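You operate a simulated robot arm through the tools that you are given. There is no shell and no other tool.

The job below is to be done with a simulated robot arm. You get a single attempt, and the scene is never put back.

## Task
Move the red hose from the green port to the yellow port.
Fine: shut the green lever and open the black slider before the plug comes out. Then slider shut, yellow lever open, one stroke out and back.

The check looks at the end state, three seconds after you hand in, the way a careful person would. Anything else that was tipped, shoved, dropped, spilled or broken makes it a failure.

## Robot
A 7-joint arm with a two-finger parallel gripper, fixed in place. Base frame: the origin is on the floor under the middle of its stand, x ahead of it, y to its left, z up; the work surface is at about z = 80. Units: cm, rad, N and s.
It reaches about 147.9 cm from its shoulder. Its first joint turns from -2.897 to 2.897 rad. Payload 4.4 kg.
The TCP is the grasp point between the finger pads, 2.3 cm short of the fingertips. In the tool frame z runs along the fingers and y along their closing line. The gripper opens to 9.4 cm. The fingers are 3.8 cm wide and 1 cm thick; the gripper's body (5.4 by 9.6 cm) begins 3.9 cm behind the TCP.
Orientation is that of the tool frame in the base frame, as a unit quaternion [x, y, z, w]. With the fingers straight down and closing along the base's y, the tool's x points along the base's -x, its y along +y and its z along -z.

## Interface
- The arm moves only by the tool play_rows. Its argument "motion" is a list that holds one entry, the list of rows, each a list of 6 numbers: the shift along the tool's x, y, z in units of 500 mm (1.0 is 500 mm), then the turn, a rotation vector about the tool's x, y, z in units of 45 degrees (1.0 is 45 degrees). In form: [[[tx, ty, tz, rx, ry, rz], ...]]. A call has 1 to 20 rows; each row is the pose to reach, as a shift and turn from the pose commanded when the call began, along the tool's axes at that moment. "hand" is the opening, from 0 (shut) to 1 (fully open), set as the call begins (left out, the last holds). A call with a number of a shift or a turn outside -1 to 1 is refused whole. A row lasts 0.2 s, in which the tool goes at most 5 cm and 0.15 rad; a call with a longer step from one row to the next is refused whole, and so is a gripper value outside its range. Where a pose cannot be reached the arm comes as near as it can. A force on the tool above 90 N (or 10 N above the force at the start of the call, whichever is more), or a blocked arm, ends the call early, and 0.2 s more pass. The fingers move at their own pace (about 7.2 cm/s each) and stop on an object; they squeeze with about 30 N. The grip force told is the motor's: it shows also when the fingers shut on nothing. Time passes only in rows, and 0.2 s behind the last, so rows that repeat a pose let the fingers close. The reply holds the time, the measured pose of the TCP, the force on the tool along the base axes, the opening and the grip force, in the units named above and with some noise, with the torque about the TCP (base axes, N m) and any sound that the robot's microphone picked up, and new pictures: "show" is both (left out), scene, wrist or none.
- Cameras (640 x 400 px; columns grow to the right, rows downward): "scene" is fixed at [5.15, -65.25, 163.9]; the picture's right is [0.26, -0.96, 0.00], its down [-0.56, -0.15, -0.81] and it looks along [0.79, 0.21, -0.58] (base axes); focal length 324 px, centre (320, 200). "wrist" rides on the gripper at [8.6, 1.6, -7.4] in the tool frame; the picture's right is [-0.18, 0.98, 0.00], its down [-0.58, -0.11, -0.81] and it looks along [-0.79, -0.15, 0.59] (tool axes); focal length 243 px, centre (320, 200). There is no depth. A picture from a camera that has moved, and an enlarged one, comes with that camera's place and axes in the base frame and with its lens.
- enlarge(camera, box): a new picture of the part [left, top, right, bottom] of that camera's present view, enlarged. No time passes.
- sign_off(): hands the job in; it is judged then, once.

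Nothing tells you positions but the pictures and the camera data. Unless the task says otherwise, let go and move clear before handing in.

The tools are called after "Request:" as a command line: name --argument value ..., lists and objects as JSON in quotes. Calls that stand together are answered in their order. play_rows: Moves the arm, as the interface text tells. Its arguments: {"type":"object","properties":{"motion":{"type":"array","items":{"type":"array","items":{"type":"array","items":{"type":"number"}}}},"hand":{"type":"number"},"show":{"type":"string","enum":["both","scene","wrist","none"]}},"required":["motion"]} The other tools are called the same way: enlarge (camera, box) takes an enlarged picture of a part of a camera's view; sign_off () hands the job in.

At the start:

```text
t: 0.0
position: [81.47, 34.74, 137.95]
orientation: [0.0, 1.0, 0.0, 0.0]
ft_force: [0.3, 0.3, -0.6]
torque: [0.01, -0.01, 0.01]
opening: 9.41
grasp_force: 0.0
```

scene: 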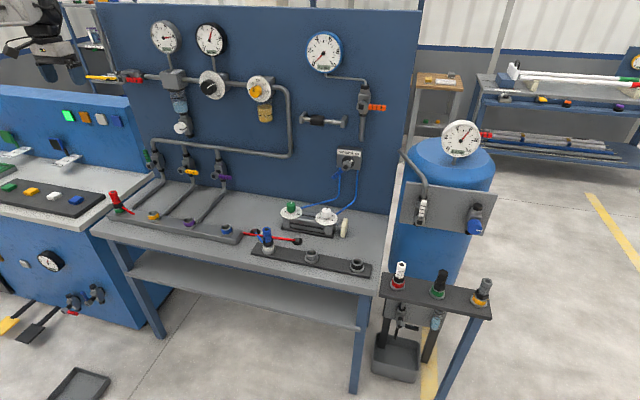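
wrist: 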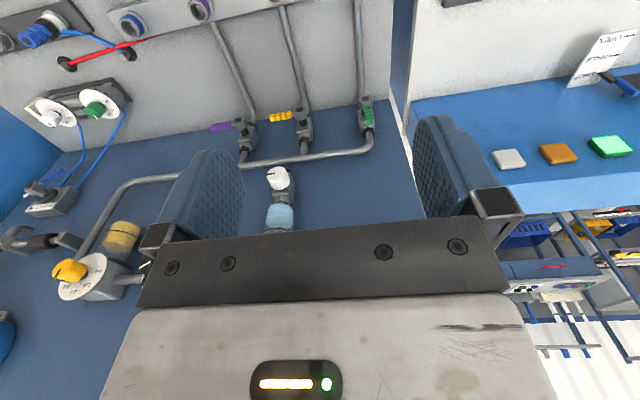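

I see a pneumatic bench: a panel with gauges, three branch valves (green, yellow, purple levers), a red hose and other fittings. First I'll take enlarged views to find the ports, levers and slider.

Request:
enlarge --camera "scene" --box '[90, 130, 250, 250]'

Request:
enlarge --camera "scene" --box '[230, 170, 390, 280]'

Request:
enlarge --camera "scene" --box '[90, 10, 250, 140]'

Request:
enlarge --camera "scene" --box '[240, 20, 400, 180]'

Request:
enlarge --camera "wrist" --box '[0, 0, 420, 200]'

```text
3.33 times, centred on (170, 190) of scene
camera zoom: at [5.15, -65.25, 163.9], right [0.26, -0.96, 0.0], down [-0.56, -0.15, -0.81], along [0.79, 0.21, -0.58], focal length 1082 px, centre (820, 233)
```

zoom: 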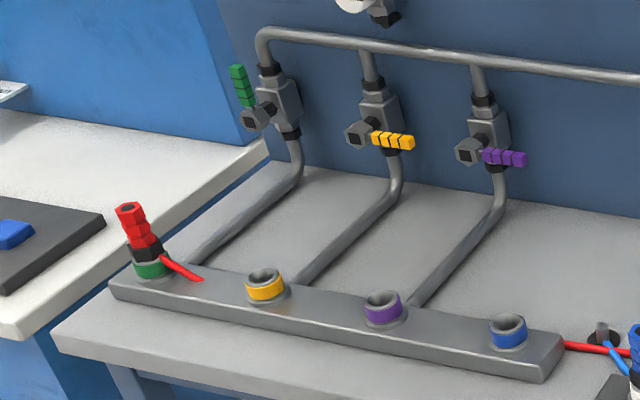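

```text
3.64 times, centred on (310, 225) of scene
camera zoom: at [5.15, -65.25, 163.9], right [0.26, -0.96, 0.0], down [-0.56, -0.15, -0.81], along [0.79, 0.21, -0.58], focal length 1180 px, centre (356, 109)
```

zoom: 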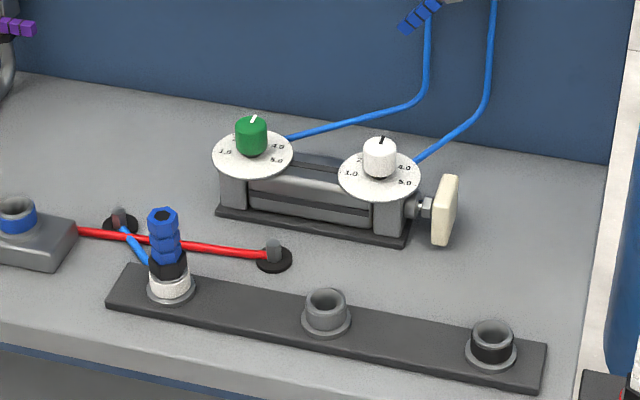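

```text
3.08 times, centred on (170, 75) of scene
camera zoom: at [5.15, -65.25, 163.9], right [0.26, -0.96, 0.0], down [-0.56, -0.15, -0.81], along [0.79, 0.21, -0.58], focal length 998 px, centre (782, 585)
```

zoom: 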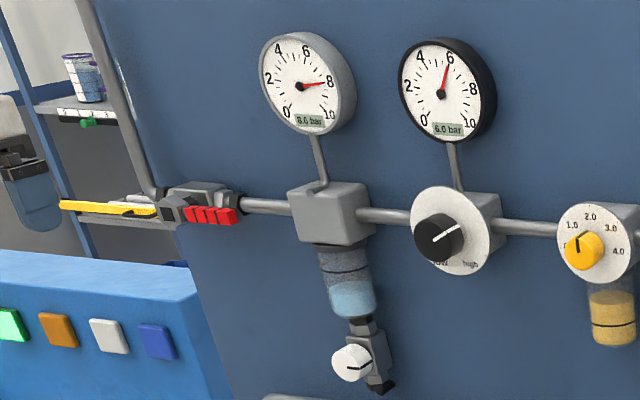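

```text
2.50 times, centred on (320, 100) of scene
camera zoom: at [5.15, -65.25, 163.9], right [0.26, -0.96, 0.0], down [-0.56, -0.15, -0.81], along [0.79, 0.21, -0.58], focal length 811 px, centre (320, 450)
```

zoom: 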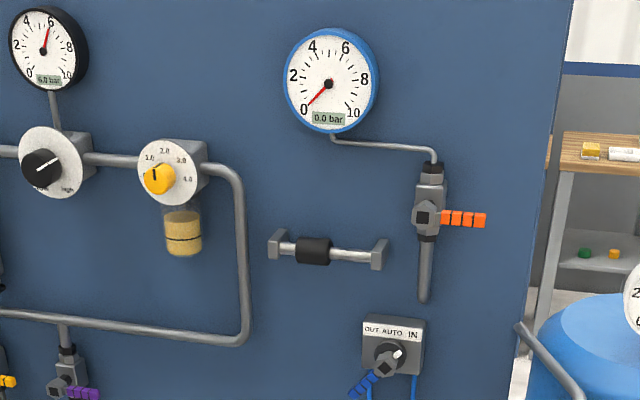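

```text
1.52 times, centred on (210, 100) of wrist
camera zoom: at [72.73, 36.35, 145.41], right [0.18, 0.98, 0.0], down [0.58, -0.11, 0.81], along [0.79, -0.15, -0.59], focal length 370 px, centre (488, 352)
```

zoom: 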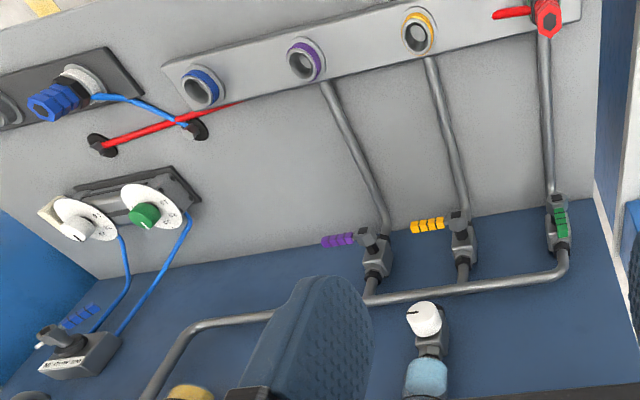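

The three branch valves sit on the panel above the manifold, with the green lever up (open) and the yellow and purple levers sideways. I'll look closer at the black slider and the OUT/AUTO/IN box next.

Request:
enlarge --camera "scene" --box '[290, 100, 354, 140]'

Request:
enlarge --camera "scene" --box '[320, 140, 384, 180]'

Request:
enlarge --camera "scene" --box '[140, 130, 236, 190]'

Request:
enlarge --camera "scene" --box '[96, 180, 192, 240]'

Request:
enlarge --camera "scene" --box '[260, 185, 370, 255]'

Request:
enlarge --camera "scene" --box '[370, 110, 510, 320]'

```text
10.00 times, centred on (322, 120) of scene
camera zoom: at [5.15, -65.25, 163.9], right [0.26, -0.96, 0.0], down [-0.56, -0.15, -0.81], along [0.79, 0.21, -0.58], focal length 3245 px, centre (300, 1000)
```

zoom: 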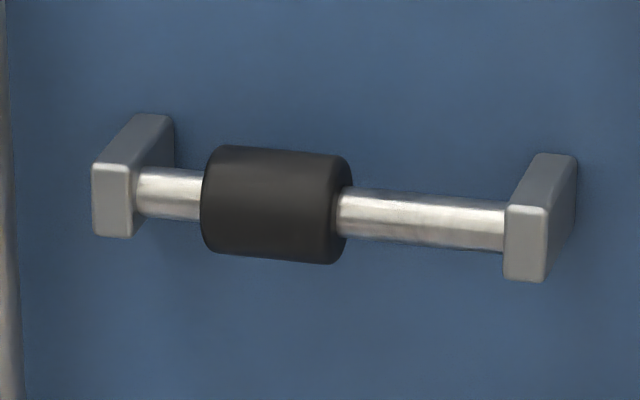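

```text
10.00 times, centred on (352, 160) of scene
camera zoom: at [5.15, -65.25, 163.9], right [0.26, -0.96, 0.0], down [-0.56, -0.15, -0.81], along [0.79, 0.21, -0.58], focal length 3245 px, centre (0, 600)
```

zoom: 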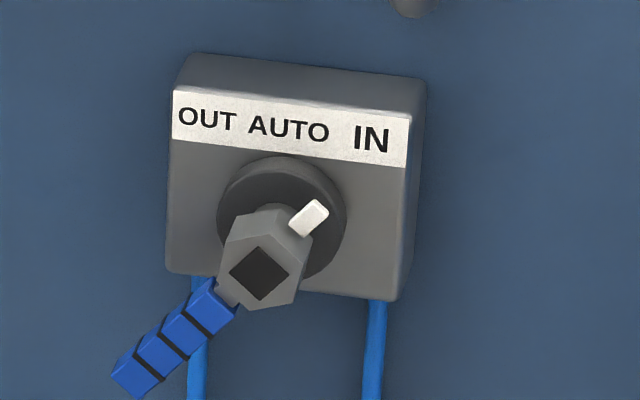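

```text
6.67 times, centred on (188, 160) of scene
camera zoom: at [5.15, -65.25, 163.9], right [0.26, -0.96, 0.0], down [-0.56, -0.15, -0.81], along [0.79, 0.21, -0.58], focal length 2163 px, centre (1200, 467)
```

zoom: 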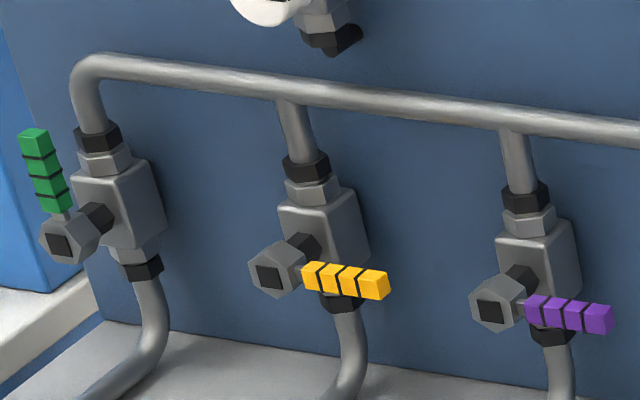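

```text
6.67 times, centred on (144, 210) of scene
camera zoom: at [5.15, -65.25, 163.9], right [0.26, -0.96, 0.0], down [-0.56, -0.15, -0.81], along [0.79, 0.21, -0.58], focal length 2163 px, centre (1493, 133)
```

zoom: 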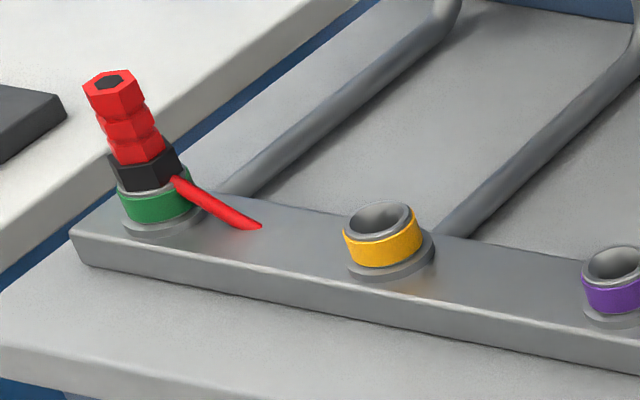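

```text
5.71 times, centred on (315, 220) of scene
camera zoom: at [5.15, -65.25, 163.9], right [0.26, -0.96, 0.0], down [-0.56, -0.15, -0.81], along [0.79, 0.21, -0.58], focal length 1854 px, centre (349, 86)
```

zoom: 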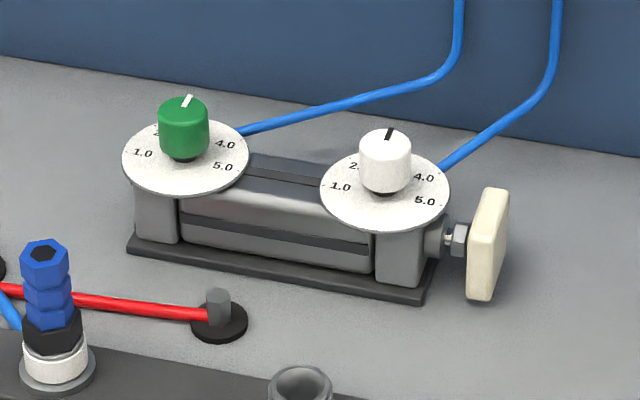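

```text
1.90 times, centred on (440, 215) of scene
camera zoom: at [5.15, -65.25, 163.9], right [0.26, -0.96, 0.0], down [-0.56, -0.15, -0.81], along [0.79, 0.21, -0.58], focal length 618 px, centre (91, 171)
```

zoom: 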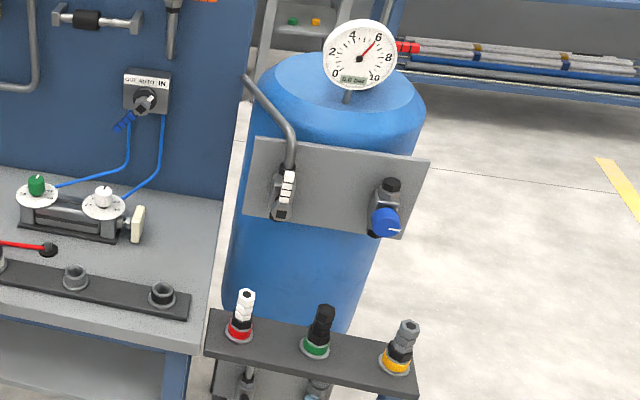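

The green hub is at about (107, 40, 92) with its lever up, the yellow hub at about (107, 25, 92), the ports in a row near x=85, and the panel at about x=116. I'll pitch the hand so the fingers point at the panel, stopping halfway to look.

Request:
play_rows --motion '[[[0.005, 0.0175, 0.043, 0, -0.167, 0], [0.01, 0.035, 0.086, 0, -0.333, 0], [0.015, 0.0525, 0.129, 0, -0.5, 0], [0.02, 0.07, 0.172, 0, -0.667, 0], [0.025, 0.0875, 0.216, 0, -0.833, 0], [0.0294, 0.105, 0.259, 0, -1, 0]]]' --hand 0.5

```text
t: 1.4
position: [80.03, 40.02, 124.82]
orientation: [0.0, 0.923, 0.0, 0.385]
ft_force: [-0.1, 0.0, 0.6]
torque: [0.02, 0.06, -0.02]
opening: 4.71
grasp_force: 0.0
camera wrist: at [68.59, 41.66, 124.06], right [0.13, 0.98, 0.13], down [-0.16, -0.11, 0.98], along [0.98, -0.15, 0.14], focal length 243 px, centre (320, 200)
```

scene: 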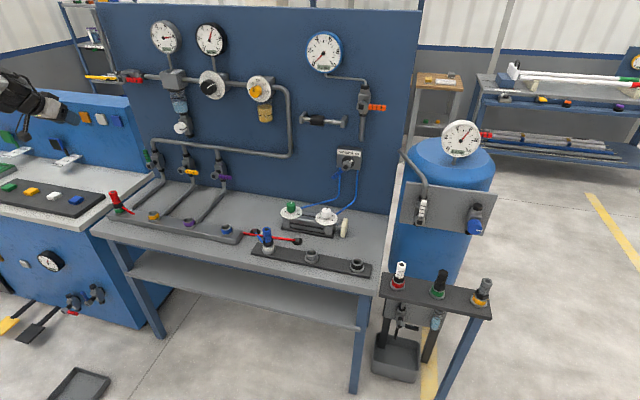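
wrist: 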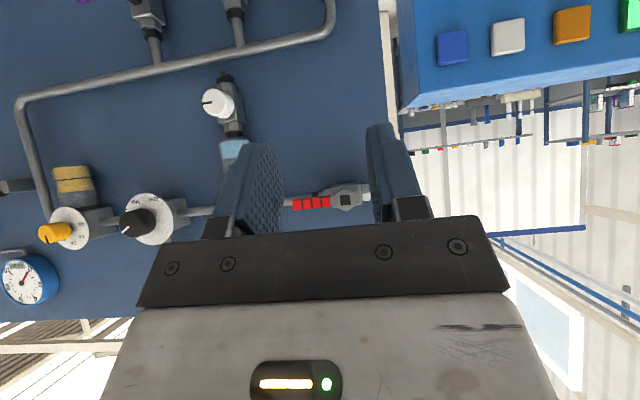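

The 45° pitched pose works and keeps the arm clear of the red plug. Next I'll close the fingers into a pusher and go to a standoff near the green lever for a close look.

Request:
play_rows --motion '[[[0.005, 0.009, 0.076, 0, 0, 0], [0.01, 0.0175, 0.151, 0, 0, 0], [0.015, 0.026, 0.227, 0, 0, 0], [0.02, 0.035, 0.303, 0, 0, 0], [0.025, 0.044, 0.378, 0, 0, 0], [0.03, 0.0525, 0.454, 0, 0, 0], [0.035, 0.061, 0.53, 0, 0, 0], [0.0396, 0.07, 0.605, 0, 0, 0]]]' --hand 0

```text
t: 3.2
position: [100.21, 43.44, 102.43]
orientation: [0.0, 0.924, 0.0, 0.383]
ft_force: [-0.1, 0.1, 0.1]
torque: [0.01, 0.07, 0.0]
opening: 0.02
grasp_force: 29.8
camera wrist: at [88.68, 45.12, 101.58], right [0.13, 0.98, 0.13], down [-0.16, -0.11, 0.98], along [0.98, -0.15, 0.14], focal length 243 px, centre (320, 200)
```

scene: 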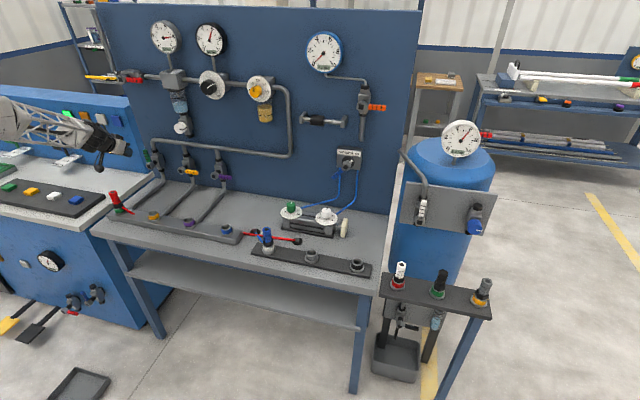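
wrist: 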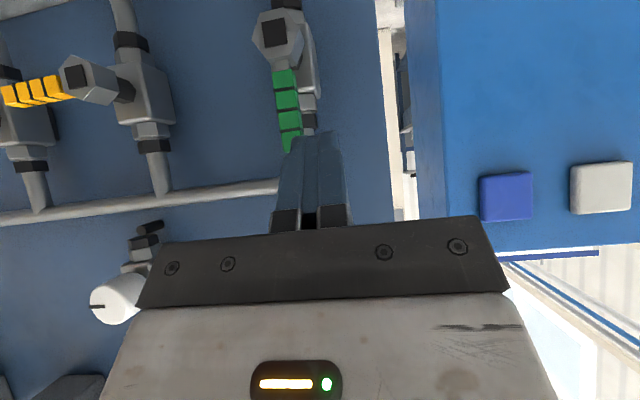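

I'm in front of the green lever with its tip just ahead of the fingertips. I'll zoom in to fix its exact place.

Request:
enlarge --camera "wrist" --box '[220, 0, 380, 160]'

Request:
enlarge --camera "wrist" --box '[0, 0, 220, 220]'

Request:
enlarge --camera "scene" --box '[80, 120, 176, 180]'

```text
2.50 times, centred on (300, 80) of wrist
camera zoom: at [88.68, 45.12, 101.58], right [0.13, 0.98, 0.13], down [-0.16, -0.11, 0.98], along [0.98, -0.15, 0.14], focal length 606 px, centre (370, 500)
```

zoom: 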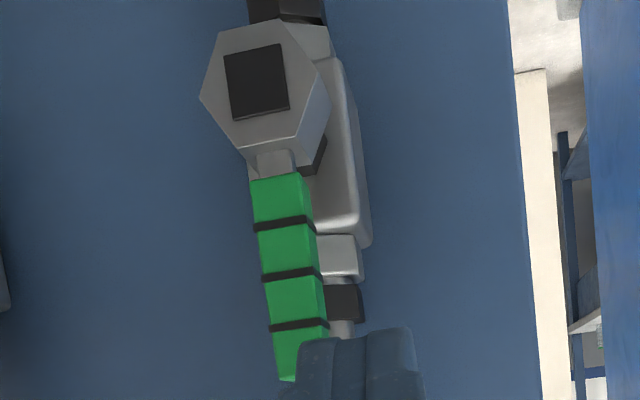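

```text
1.82 times, centred on (110, 110) of wrist
camera zoom: at [88.68, 45.12, 101.58], right [0.13, 0.98, 0.13], down [-0.16, -0.11, 0.98], along [0.98, -0.15, 0.14], focal length 441 px, centre (702, 364)
```

zoom: 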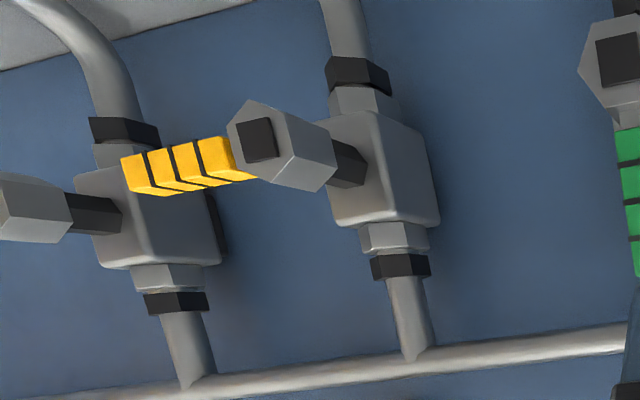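

```text
6.67 times, centred on (128, 150) of scene
camera zoom: at [5.15, -65.25, 163.9], right [0.26, -0.96, 0.0], down [-0.56, -0.15, -0.81], along [0.79, 0.21, -0.58], focal length 2163 px, centre (1600, 533)
```

zoom: 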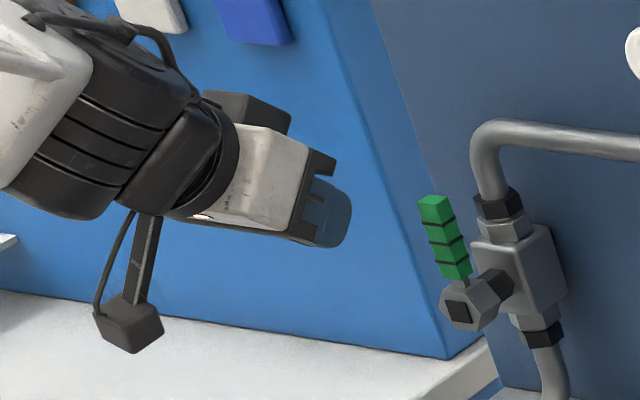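

The green lever stands upright at about y=40.4, z 94–100, x≈107.5. Next I'll bring the closed fingers alongside it on its +y side.

Request:
play_rows --motion '[[[-0.027, 0.001, 0.036, 0, 0, 0], [-0.054, 0.002, 0.072, 0, 0, 0], [-0.0806, 0.003, 0.1088, 0, 0, 0]]]'

Request:
enlarge --camera "wrist" --box '[200, 0, 420, 200]'

Request:
enlarge --camera "scene" --box '[100, 120, 196, 180]'

```text
t: 4.0
position: [106.65, 43.88, 101.24]
orientation: [0.0, 0.924, 0.0, 0.383]
ft_force: [-0.2, -0.2, -0.4]
torque: [0.01, 0.05, 0.02]
opening: 0.0
grasp_force: 30.0
camera wrist: at [95.34, 45.38, 100.46], right [0.13, 0.98, 0.13], down [-0.16, -0.11, 0.98], along [0.98, -0.15, 0.14], focal length 243 px, centre (320, 200)
```

scene: 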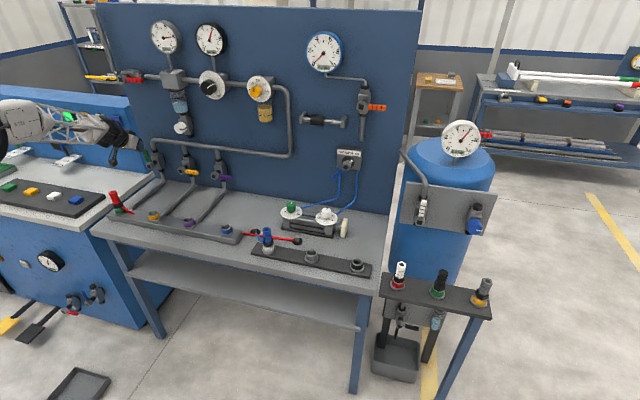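
wrist: 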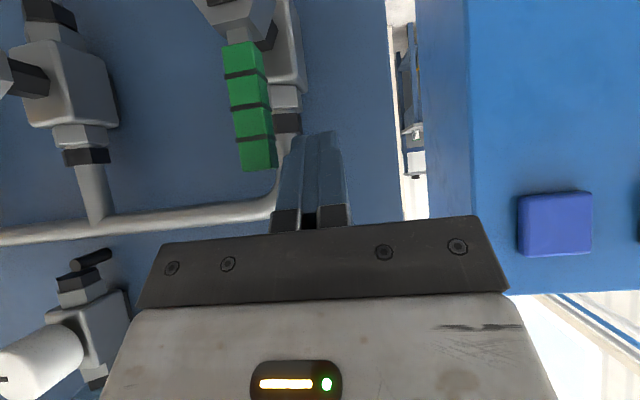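

```text
2.00 times, centred on (310, 100) of wrist
camera zoom: at [95.34, 45.38, 100.46], right [0.13, 0.98, 0.13], down [-0.16, -0.11, 0.98], along [0.98, -0.15, 0.14], focal length 485 px, centre (340, 400)
```

zoom: 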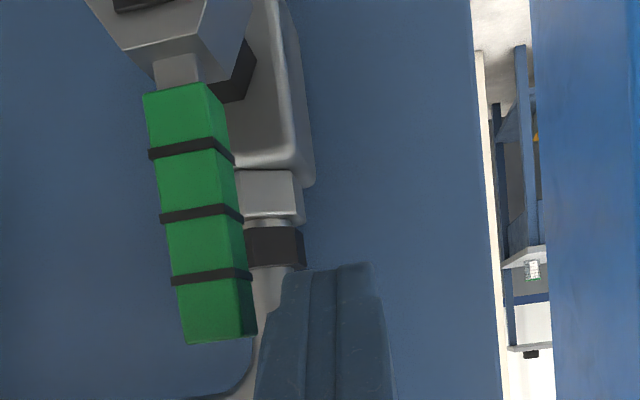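

```text
6.67 times, centred on (148, 150) of scene
camera zoom: at [5.15, -65.25, 163.9], right [0.26, -0.96, 0.0], down [-0.56, -0.15, -0.81], along [0.79, 0.21, -0.58], focal length 2163 px, centre (1467, 533)
```

zoom: 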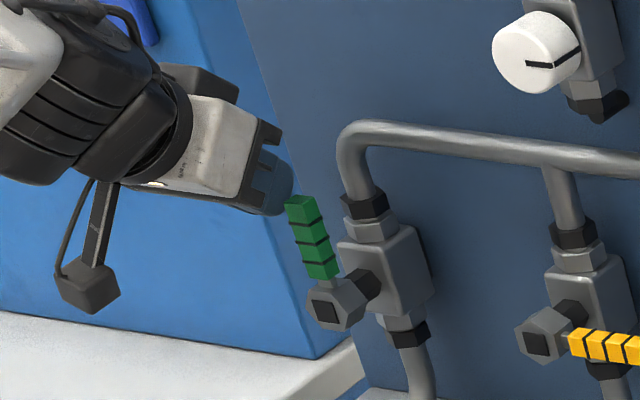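

The handle is clear of the fingers, right beside them. I'll sweep it over to horizontal along its arc.

Request:
play_rows --motion '[[[-0.002, -0.017, 0.001, 0, 0, 0], [-0.0037, -0.0338, 0.002, 0, 0, 0], [-0.0034, -0.05, 0.0022, 0, 0, 0], [-0.0031, -0.0654, 0.0025, 0, 0, 0], [0, -0.0805, 0.0056, 0, 0, 0], [0.0031, -0.0956, 0.0088, 0, 0, 0], [0.0089, -0.109, 0.0146, 0, 0, 0], [0.0147, -0.1224, 0.0204, 0, 0, 0], [0.0227, -0.1333, 0.0285, 0, 0, 0], [0.0308, -0.1442, 0.0365, 0, 0, 0], [0.0405, -0.1518, 0.0462, 0, 0, 0], [0.0503, -0.1594, 0.056, 0, 0, 0], [0.0611, -0.1631, 0.0668, 0, 0, 0], [0.072, -0.1668, 0.0776, 0, 0, 0]]]'

Request:
enlarge --camera "scene" --box '[100, 120, 196, 180]'

```text
t: 7.0
position: [106.92, 35.38, 96.3]
orientation: [0.0, 0.923, 0.001, 0.384]
ft_force: [-5.7, 1.1, 15.9]
torque: [0.02, 0.1, 0.07]
opening: 0.0
grasp_force: 30.0
camera wrist: at [95.42, 37.03, 95.37], right [0.13, 0.98, 0.13], down [-0.16, -0.11, 0.98], along [0.98, -0.15, 0.15], focal length 243 px, centre (320, 200)
```

scene: 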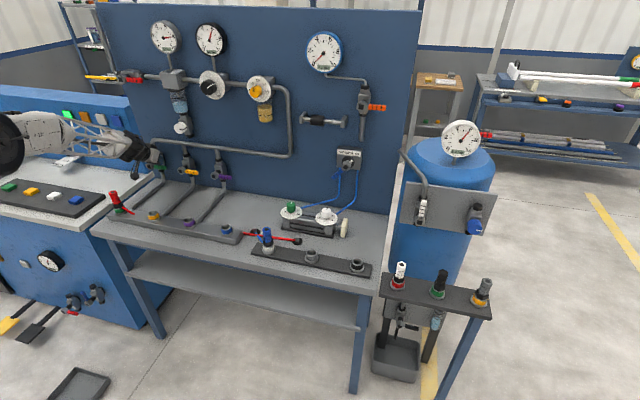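
wrist: 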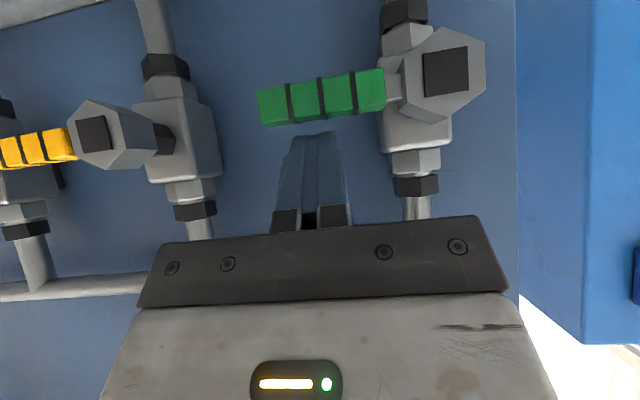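

```text
6.67 times, centred on (148, 150) of scene
camera zoom: at [5.15, -65.25, 163.9], right [0.26, -0.96, 0.0], down [-0.56, -0.15, -0.81], along [0.79, 0.21, -0.58], focal length 2163 px, centre (1467, 533)
```

zoom: 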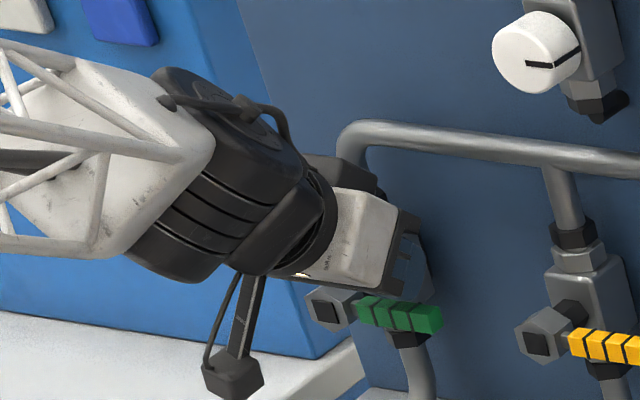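

The green lever is now lying sideways. I'll check it against the yellow and purple levers.

Request:
enlarge --camera "scene" --box '[140, 150, 236, 190]'

Request:
enlarge --camera "wrist" --box '[0, 0, 500, 250]'

```text
6.67 times, centred on (188, 170) of scene
camera zoom: at [5.15, -65.25, 163.9], right [0.26, -0.96, 0.0], down [-0.56, -0.15, -0.81], along [0.79, 0.21, -0.58], focal length 2163 px, centre (1200, 400)
```

zoom: 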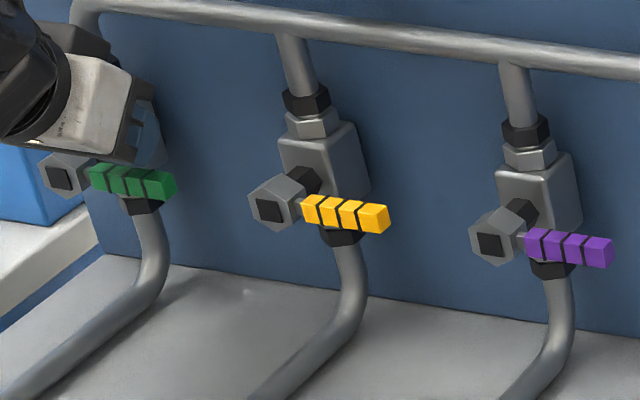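

```text
1.28 times, centred on (250, 125) of wrist
camera zoom: at [95.42, 37.03, 95.37], right [0.13, 0.98, 0.13], down [-0.16, -0.11, 0.98], along [0.98, -0.15, 0.15], focal length 311 px, centre (410, 296)
```

zoom: 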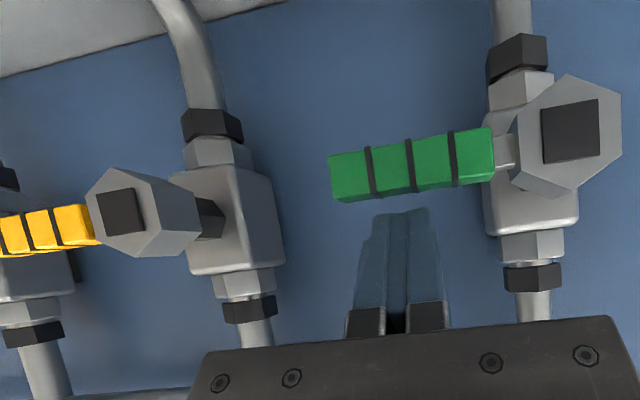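

The green lever lies level with the yellow and purple ones, so it is shut. I'll back away up and out, then travel toward the black slider while rolling the hand so it can close vertically around the sleeve.

Request:
play_rows --motion '[[[0, 0, -0.06, 0, 0, 0], [-0.004, -0.02, -0.14, 0, 0, 0], [-0.008, -0.05, -0.23, 0, 0, 0], [-0.012, -0.08, -0.32, 0, 0, 0], [-0.015, -0.1, -0.39, 0, 0, 0], [-0.017, -0.106, -0.438, 0, 0, 0]]]' --show "none"

Request:
play_rows --motion '[[[-0.0115, -0.079, -0.006, 0, 0, 0.125], [-0.023, -0.158, -0.012, 0, 0, 0.25], [-0.0345, -0.236, -0.018, 0, 0, 0.375], [-0.046, -0.315, -0.024, 0, 0, 0.5], [-0.0575, -0.394, -0.03, 0, 0, 0.625], [-0.069, -0.4725, -0.036, 0, 0, 0.75], [-0.0805, -0.551, -0.043, 0, 0, 0.875], [-0.092, -0.63, -0.049, 0, 0, 1]]]'

```text
t: 8.4
position: [92.0, 30.07, 112.05]
orientation: [0.0, 0.924, 0.0, 0.382]
ft_force: [0.3, 0.8, -0.9]
torque: [-0.01, -0.01, 0.01]
opening: 0.0
grasp_force: 30.4
```

```text
t: 10.2
position: [93.32, -1.68, 116.94]
orientation: [0.355, 0.853, 0.146, 0.353]
ft_force: [-1.0, -1.0, -0.5]
torque: [0.01, 0.0, 0.01]
opening: 0.0
grasp_force: 30.4
camera wrist: at [84.52, 5.65, 118.72], right [0.58, 0.56, 0.58], down [-0.33, -0.49, 0.81], along [0.74, -0.67, -0.1], focal length 243 px, centre (320, 200)
```

scene: 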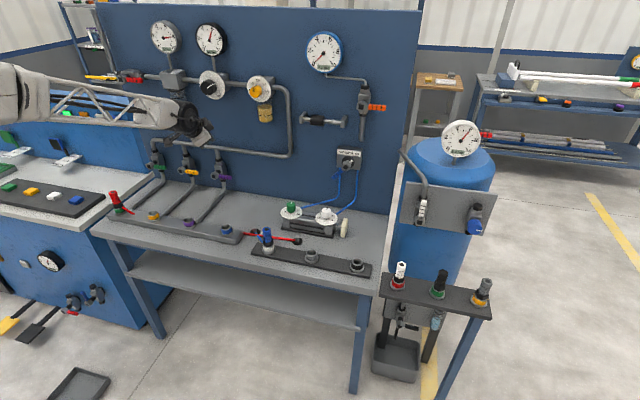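
wrist: 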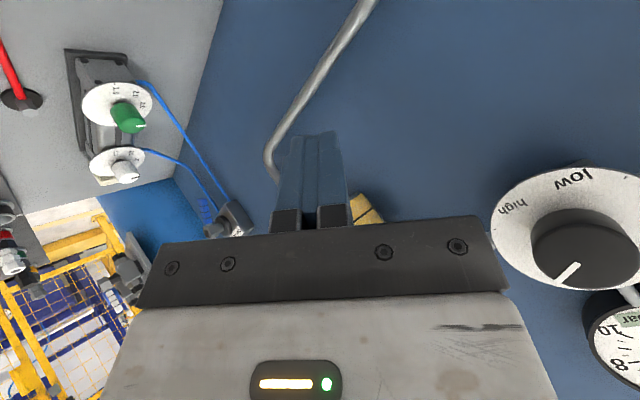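

The roll is going well and there is clearance from the panel. I'll continue to a standoff in front of the slider.

Request:
play_rows --motion '[[[-0.064, -0.0475, -0.006, 0, 0, 0.125], [-0.1275, -0.095, -0.012, 0, 0, 0.25], [-0.191, -0.1425, -0.018, 0, 0, 0.375], [-0.255, -0.19, -0.024, 0, 0, 0.5], [-0.319, -0.2375, -0.03, 0, 0, 0.625], [-0.3825, -0.285, -0.036, 0, 0, 0.75], [-0.446, -0.3325, -0.043, 0, 0, 0.875], [-0.51, -0.38, -0.049, 0, 0, 1]]]' --hand 0.6

```text
t: 12.0
position: [95.04, -32.97, 122.01]
orientation: [0.653, 0.653, 0.272, 0.27]
ft_force: [-0.2, -0.1, 0.1]
torque: [0.0, -0.01, 0.06]
opening: 5.64
grasp_force: 0.0
camera wrist: at [90.84, -24.4, 128.44], right [0.69, -0.19, 0.69], down [-0.65, -0.58, 0.49], along [0.31, -0.79, -0.52], focal length 243 px, centre (320, 200)
```

scene: 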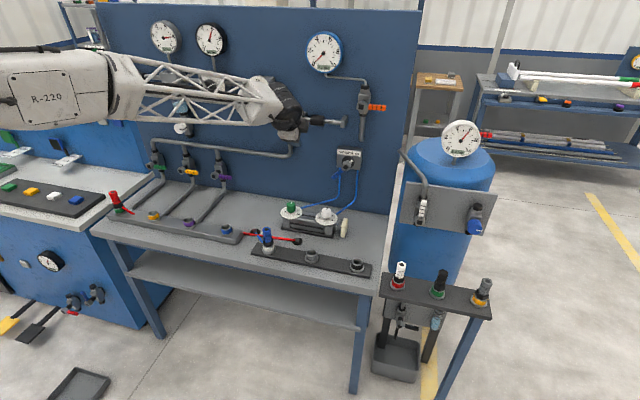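
wrist: 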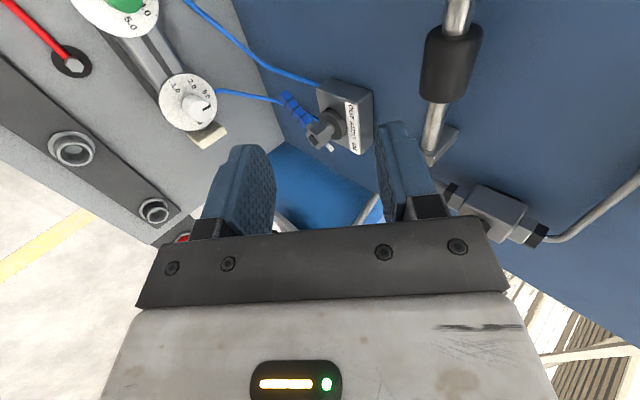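

The sleeve is at about (111.6, −35.8, 120), on a rail running along y. I'll level the hand in front of it.

Request:
play_rows --motion '[[[-0.0093, 0.0023, 0.012, -0.167, 0, 0], [-0.0187, 0.0047, 0.024, -0.333, 0, 0], [-0.028, 0.007, 0.0355, -0.5, 0, 0], [-0.0373, 0.0093, 0.047, -0.667, 0, 0], [-0.0467, 0.0117, 0.059, -0.833, 0, 0], [-0.056, 0.014, 0.071, -1, 0, 0]]]'

Request:
enlarge --camera "wrist" --box '[160, 0, 560, 250]'

Request:
enlarge --camera "scene" --box '[250, 80, 410, 180]'

```text
t: 13.4
position: [98.02, -35.68, 120.01]
orientation: [0.5, 0.5, 0.5, 0.501]
ft_force: [0.9, -0.7, 0.2]
torque: [0.02, 0.02, 0.01]
opening: 5.64
grasp_force: 0.1
camera wrist: at [90.52, -27.08, 121.7], right [0.0, -0.18, 0.98], down [-0.81, -0.58, -0.11], along [0.59, -0.79, -0.15], focal length 243 px, centre (320, 200)
```

scene: 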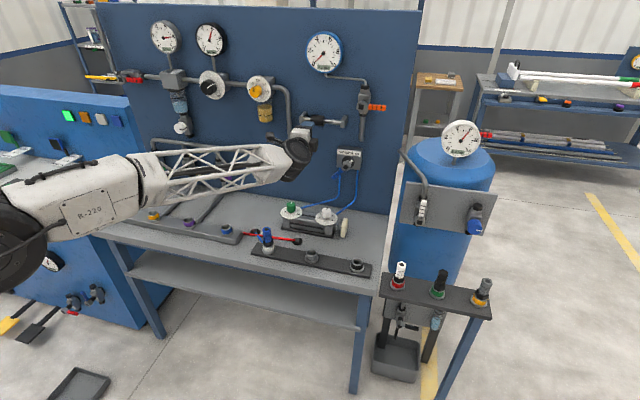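
wrist: 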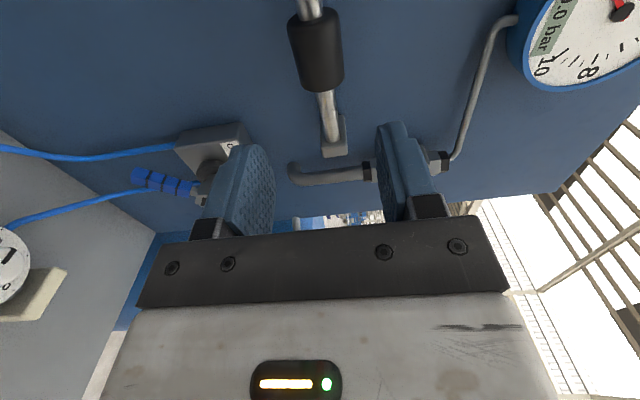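

```text
1.60 times, centred on (360, 125) of wrist
camera zoom: at [90.52, -27.08, 121.7], right [0.0, -0.18, 0.98], down [-0.81, -0.58, -0.11], along [0.59, -0.79, -0.15], focal length 388 px, centre (256, 320)
```

zoom: 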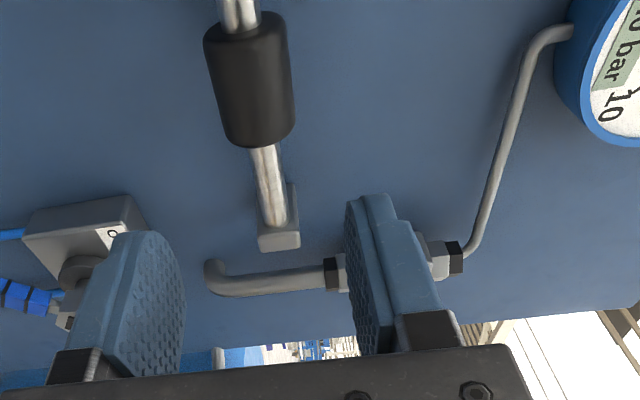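

```text
4.00 times, centred on (330, 130) of scene
camera zoom: at [5.15, -65.25, 163.9], right [0.26, -0.96, 0.0], down [-0.56, -0.15, -0.81], along [0.79, 0.21, -0.58], focal length 1298 px, centre (280, 480)
```

zoom: 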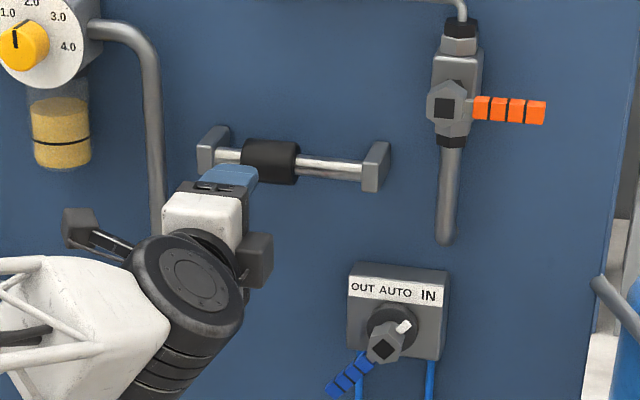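

The hand is level and the sleeve sits midway between the open fingers in height. I'll move straight in, then close on the sleeve.

Request:
play_rows --motion '[[[0, -0.001, 0.05, 0, 0, 0], [0, -0.002, 0.1, 0, 0, 0], [0, -0.003, 0.15, 0, 0, 0], [0, -0.003, 0.2, 0, 0, 0], [0, -0.003, 0.235, 0, 0, 0], [0, -0.003, 0.26, 0, 0, 0]]]' --show "none"

Request:
play_rows --motion '[[[0, 0, 0, 0, 0, 0], [0, 0, 0, 0, 0, 0], [0, 0, 0, 0, 0, 0], [0, 0, 0, 0, 0, 0]]]' --hand 0

Request:
enlarge --camera "scene" --box '[270, 90, 366, 150]'

```text
t: 14.8
position: [111.17, -35.74, 119.8]
orientation: [0.5, 0.5, 0.5, 0.499]
ft_force: [0.7, 0.5, 0.0]
torque: [0.03, 0.04, 0.04]
opening: 5.64
grasp_force: 0.0
```

```text
t: 15.8
position: [111.11, -35.69, 120.05]
orientation: [0.5, 0.5, 0.501, 0.5]
ft_force: [25.2, -4.5, 19.5]
torque: [1.61, 0.04, -0.04]
opening: 3.73
grasp_force: 45.7
camera wrist: at [103.51, -27.14, 121.65], right [0.0, -0.18, 0.98], down [-0.81, -0.58, -0.11], along [0.59, -0.79, -0.15], focal length 243 px, centre (320, 200)
```

scene: 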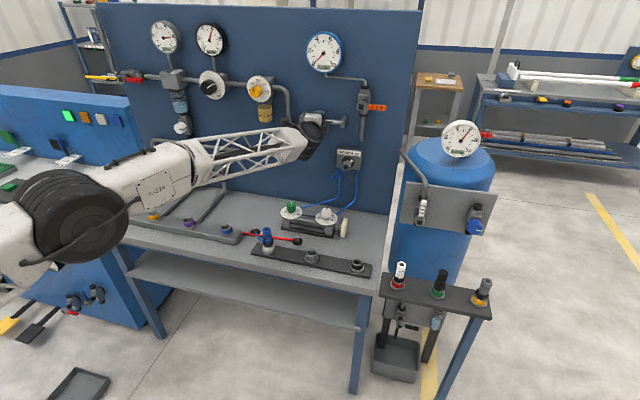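
wrist: 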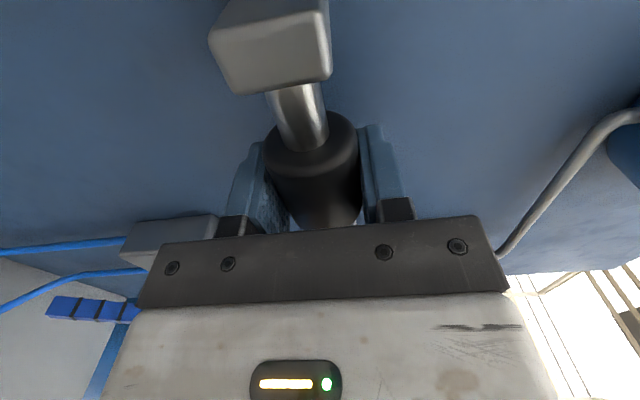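

```text
6.67 times, centred on (318, 120) of scene
camera zoom: at [5.15, -65.25, 163.9], right [0.26, -0.96, 0.0], down [-0.56, -0.15, -0.81], along [0.79, 0.21, -0.58], focal length 2163 px, centre (333, 733)
```

zoom: 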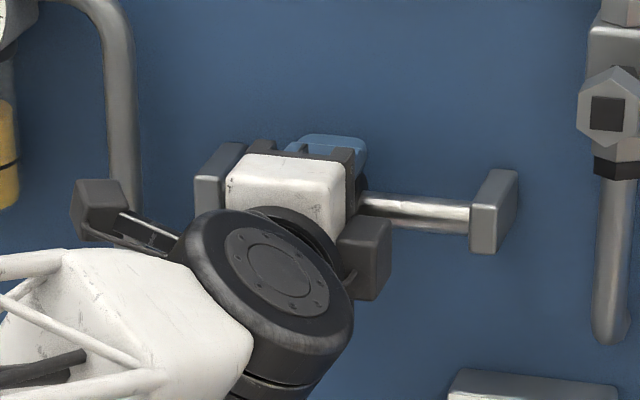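

I have the sleeve gripped (opening 3.7 cm). I'll slide it slowly to the right (−y), watching force and listening for the vent.

Request:
play_rows --motion '[[[-0.008, 0.003, 0.003, 0, 0, 0], [-0.016, 0.003, 0.003, 0, 0, 0], [-0.024, 0.003, 0.003, 0, 0, 0], [-0.032, 0.003, 0.003, 0, 0, 0], [-0.04, 0.003, 0.003, 0, 0, 0], [-0.048, 0.003, 0.003, 0, 0, 0], [-0.056, 0.003, 0.003, 0, 0, 0], [-0.064, 0.003, 0.003, 0, 0, 0]]]'

```text
t: 17.6
position: [111.02, -39.05, 120.02]
orientation: [0.501, 0.5, 0.499, 0.501]
ft_force: [-12.3, 0.1, 17.8]
torque: [1.33, -0.09, 0.28]
opening: 3.74
grasp_force: 44.9
camera wrist: at [103.57, -30.39, 121.66], right [0.0, -0.18, 0.98], down [-0.81, -0.58, -0.11], along [0.59, -0.79, -0.15], focal length 243 px, centre (320, 200)
```

scene: 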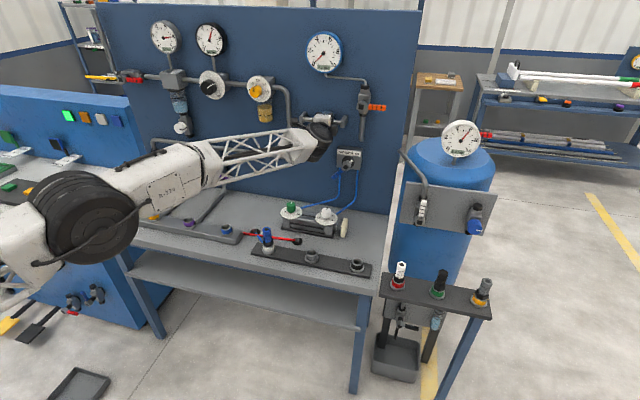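
wrist: 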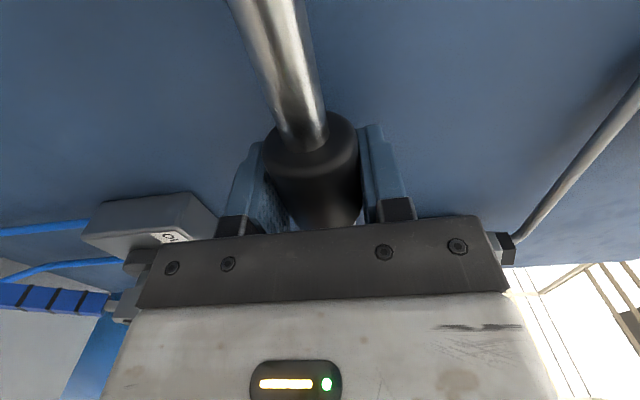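

The sleeve moves freely with the grip. I'll continue until it reaches its stop.

Request:
play_rows --motion '[[[-0.008, 0.002, 0, 0, 0, 0], [-0.016, 0.002, 0, 0, 0, 0], [-0.024, 0.002, 0, 0, 0, 0], [-0.032, 0.002, 0, 0, 0, 0], [-0.036, 0.002, 0, 0, 0, 0]]]'

Request:
enlarge --camera "scene" --box '[270, 90, 366, 150]'

```text
t: 18.8
position: [111.13, -40.64, 120.03]
orientation: [0.5, 0.5, 0.5, 0.5]
ft_force: [5.6, 37.6, 4.1]
torque: [0.56, 0.01, -0.05]
opening: 3.82
grasp_force: 44.8
camera wrist: at [103.63, -32.08, 121.67], right [0.0, -0.18, 0.98], down [-0.81, -0.58, -0.11], along [0.59, -0.79, -0.15], focal length 243 px, centre (320, 200)
```

scene: 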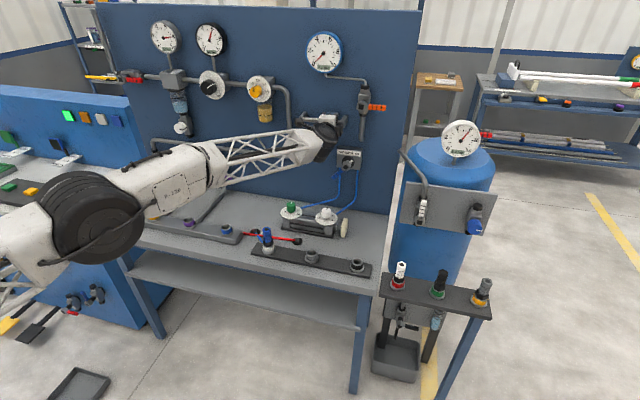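
wrist: 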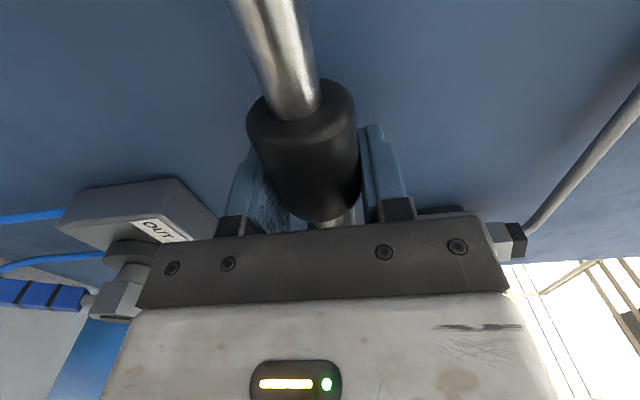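

```text
6.67 times, centred on (318, 120) of scene
camera zoom: at [5.15, -65.25, 163.9], right [0.26, -0.96, 0.0], down [-0.56, -0.15, -0.81], along [0.79, 0.21, -0.58], focal length 2163 px, centre (333, 733)
```

zoom: 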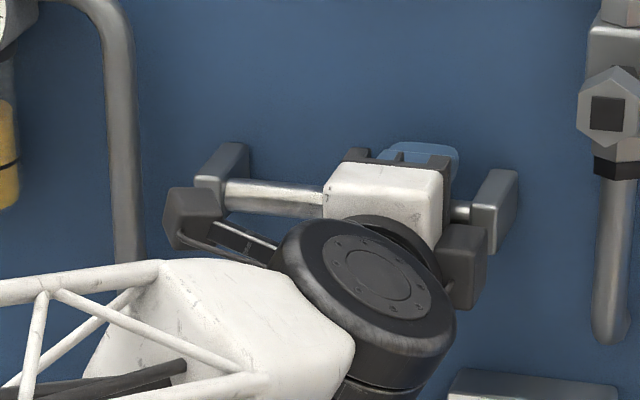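

The slider hit its stop on the right (38 N in y). I'll let go, back straight out and check it.

Request:
play_rows --motion '[[[0.004, 0.001, 0, 0, 0, 0], [0.004, 0.001, 0, 0, 0, 0], [0.004, 0.001, 0, 0, 0, 0]]]' --hand 0.6 --show "none"

Request:
play_rows --motion '[[[0, 0, -0.05, 0, 0, 0], [0, 0, -0.12, 0, 0, 0], [0, 0, -0.2, 0, 0, 0], [0, 0, -0.28, 0, 0, 0], [0, 0, -0.34, 0, 0, 0]]]'

Request:
enlarge --camera "scene" --box '[270, 90, 366, 150]'

Request:
enlarge --camera "scene" --box '[140, 10, 360, 140]'

Request:
enlarge --camera "wrist" --box '[160, 0, 560, 250]'

```text
t: 19.6
position: [111.04, -40.62, 120.07]
orientation: [0.5, 0.499, 0.5, 0.501]
ft_force: [-0.7, -0.2, -0.1]
torque: [0.0, 0.0, 0.03]
opening: 5.63
grasp_force: 0.1
```

```text
t: 20.8
position: [93.87, -40.48, 120.09]
orientation: [0.5, 0.5, 0.5, 0.5]
ft_force: [0.4, -0.3, 0.5]
torque: [-0.03, -0.05, 0.03]
opening: 5.66
grasp_force: 0.1
camera wrist: at [86.41, -31.9, 121.69], right [0.0, -0.18, 0.98], down [-0.81, -0.58, -0.11], along [0.59, -0.79, -0.15], focal length 243 px, centre (320, 200)
```

scene: 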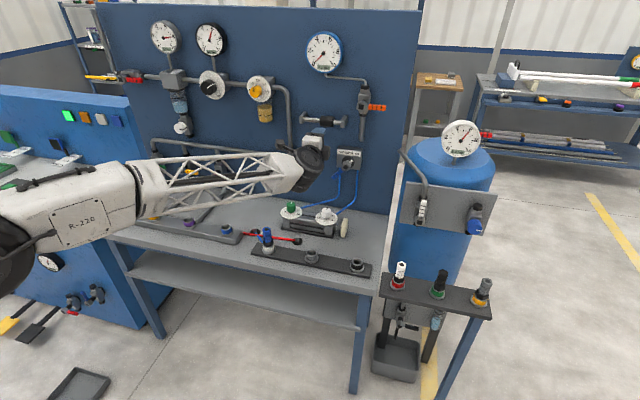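
wrist: 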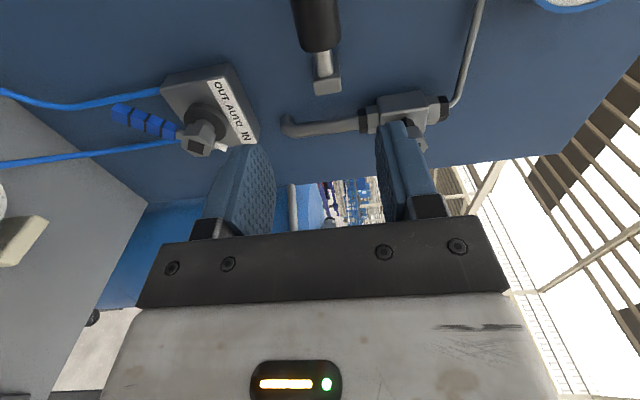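

```text
6.67 times, centred on (318, 120) of scene
camera zoom: at [5.15, -65.25, 163.9], right [0.26, -0.96, 0.0], down [-0.56, -0.15, -0.81], along [0.79, 0.21, -0.58], focal length 2163 px, centre (333, 733)
```

zoom: 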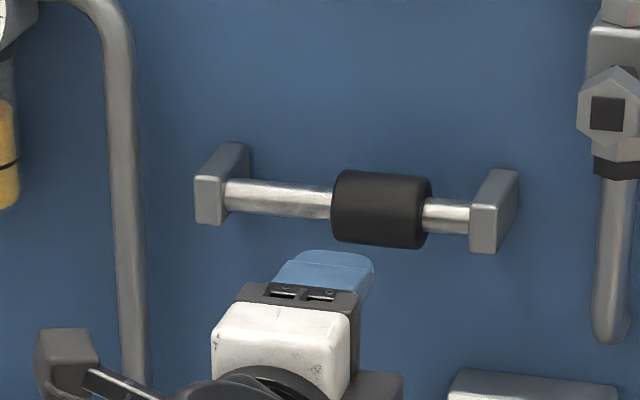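

```text
2.91 times, centred on (250, 75) of scene
camera zoom: at [5.15, -65.25, 163.9], right [0.26, -0.96, 0.0], down [-0.56, -0.15, -0.81], along [0.79, 0.21, -0.58], focal length 944 px, centre (524, 564)
```

zoom: 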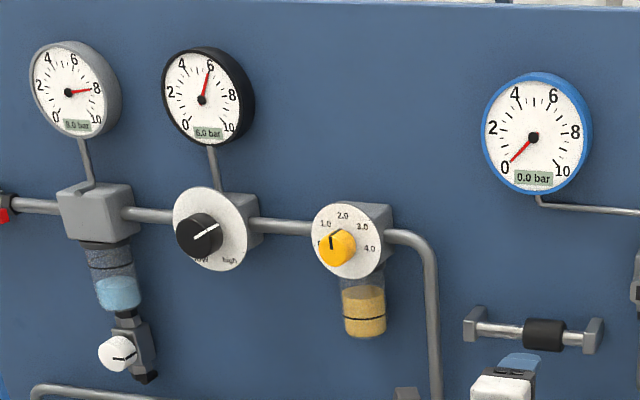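

```text
1.60 times, centred on (360, 125) of wrist
camera zoom: at [86.41, -31.9, 121.69], right [0.0, -0.18, 0.98], down [-0.81, -0.58, -0.11], along [0.59, -0.79, -0.15], focal length 388 px, centre (256, 320)
```

zoom: 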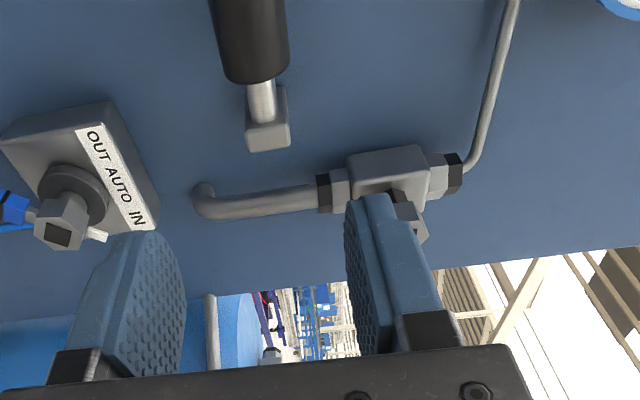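

The slider has moved fully to the right end, a clean two-position travel, so I take it as open. I'll head to the red plug at about (85, 40), pointing the fingers down with the closing line along x to stay off the hose.

Request:
play_rows --motion '[[[0.055, 0.02, -0.01, 0.125, 0, 0], [0.11, 0.04, -0.02, 0.25, 0, 0], [0.165, 0.06, -0.03, 0.375, 0, 0], [0.22, 0.08, -0.04, 0.5, 0, 0], [0.275, 0.1, -0.05, 0.625, 0, 0], [0.33, 0.12, -0.06, 0.75, 0, 0], [0.385, 0.14, -0.07, 0.875, 0, 0], [0.44, 0.16, -0.08, 1, 0, 0]]]' --show "none"

Request:
play_rows --motion '[[[0.075, -0.0176, 0, 0.125, 0, 0], [0.15, -0.035, 0, 0.25, 0, 0], [0.225, -0.053, 0, 0.375, 0, 0], [0.3, -0.0705, 0, 0.5, 0, 0], [0.375, -0.088, 0, 0.625, 0, 0], [0.45, -0.106, 0, 0.75, 0, 0], [0.525, -0.1235, 0, 0.875, 0, 0], [0.6, -0.141, 0, 1, 0, 0]]]'

```text
t: 22.6
position: [90.15, -18.51, 127.86]
orientation: [0.654, 0.654, 0.27, 0.27]
ft_force: [0.4, 0.3, 0.6]
torque: [-0.03, 0.01, -0.02]
opening: 5.64
grasp_force: 0.1
```

```text
t: 24.4
position: [85.12, 11.44, 123.19]
orientation: [0.707, 0.707, 0.0, -0.001]
ft_force: [-0.4, 0.0, 0.7]
torque: [-0.03, -0.04, -0.01]
opening: 5.63
grasp_force: 0.0
camera wrist: at [86.81, 20.07, 130.59], right [0.98, -0.18, 0.0], down [-0.11, -0.58, 0.81], along [-0.15, -0.79, -0.59], focal length 243 px, centre (320, 200)
```

scene: 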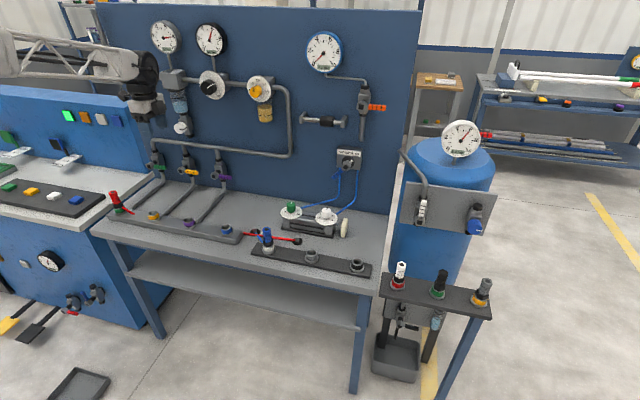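
wrist: 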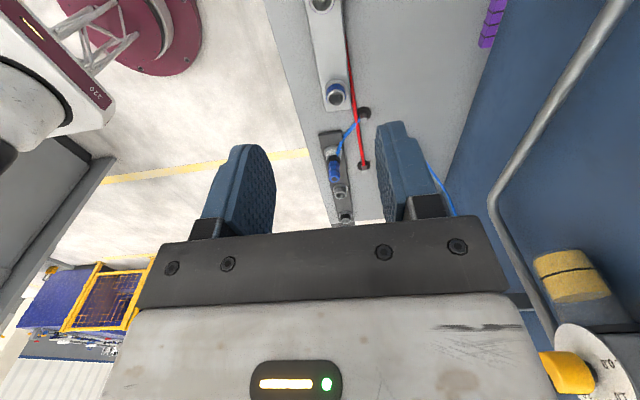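

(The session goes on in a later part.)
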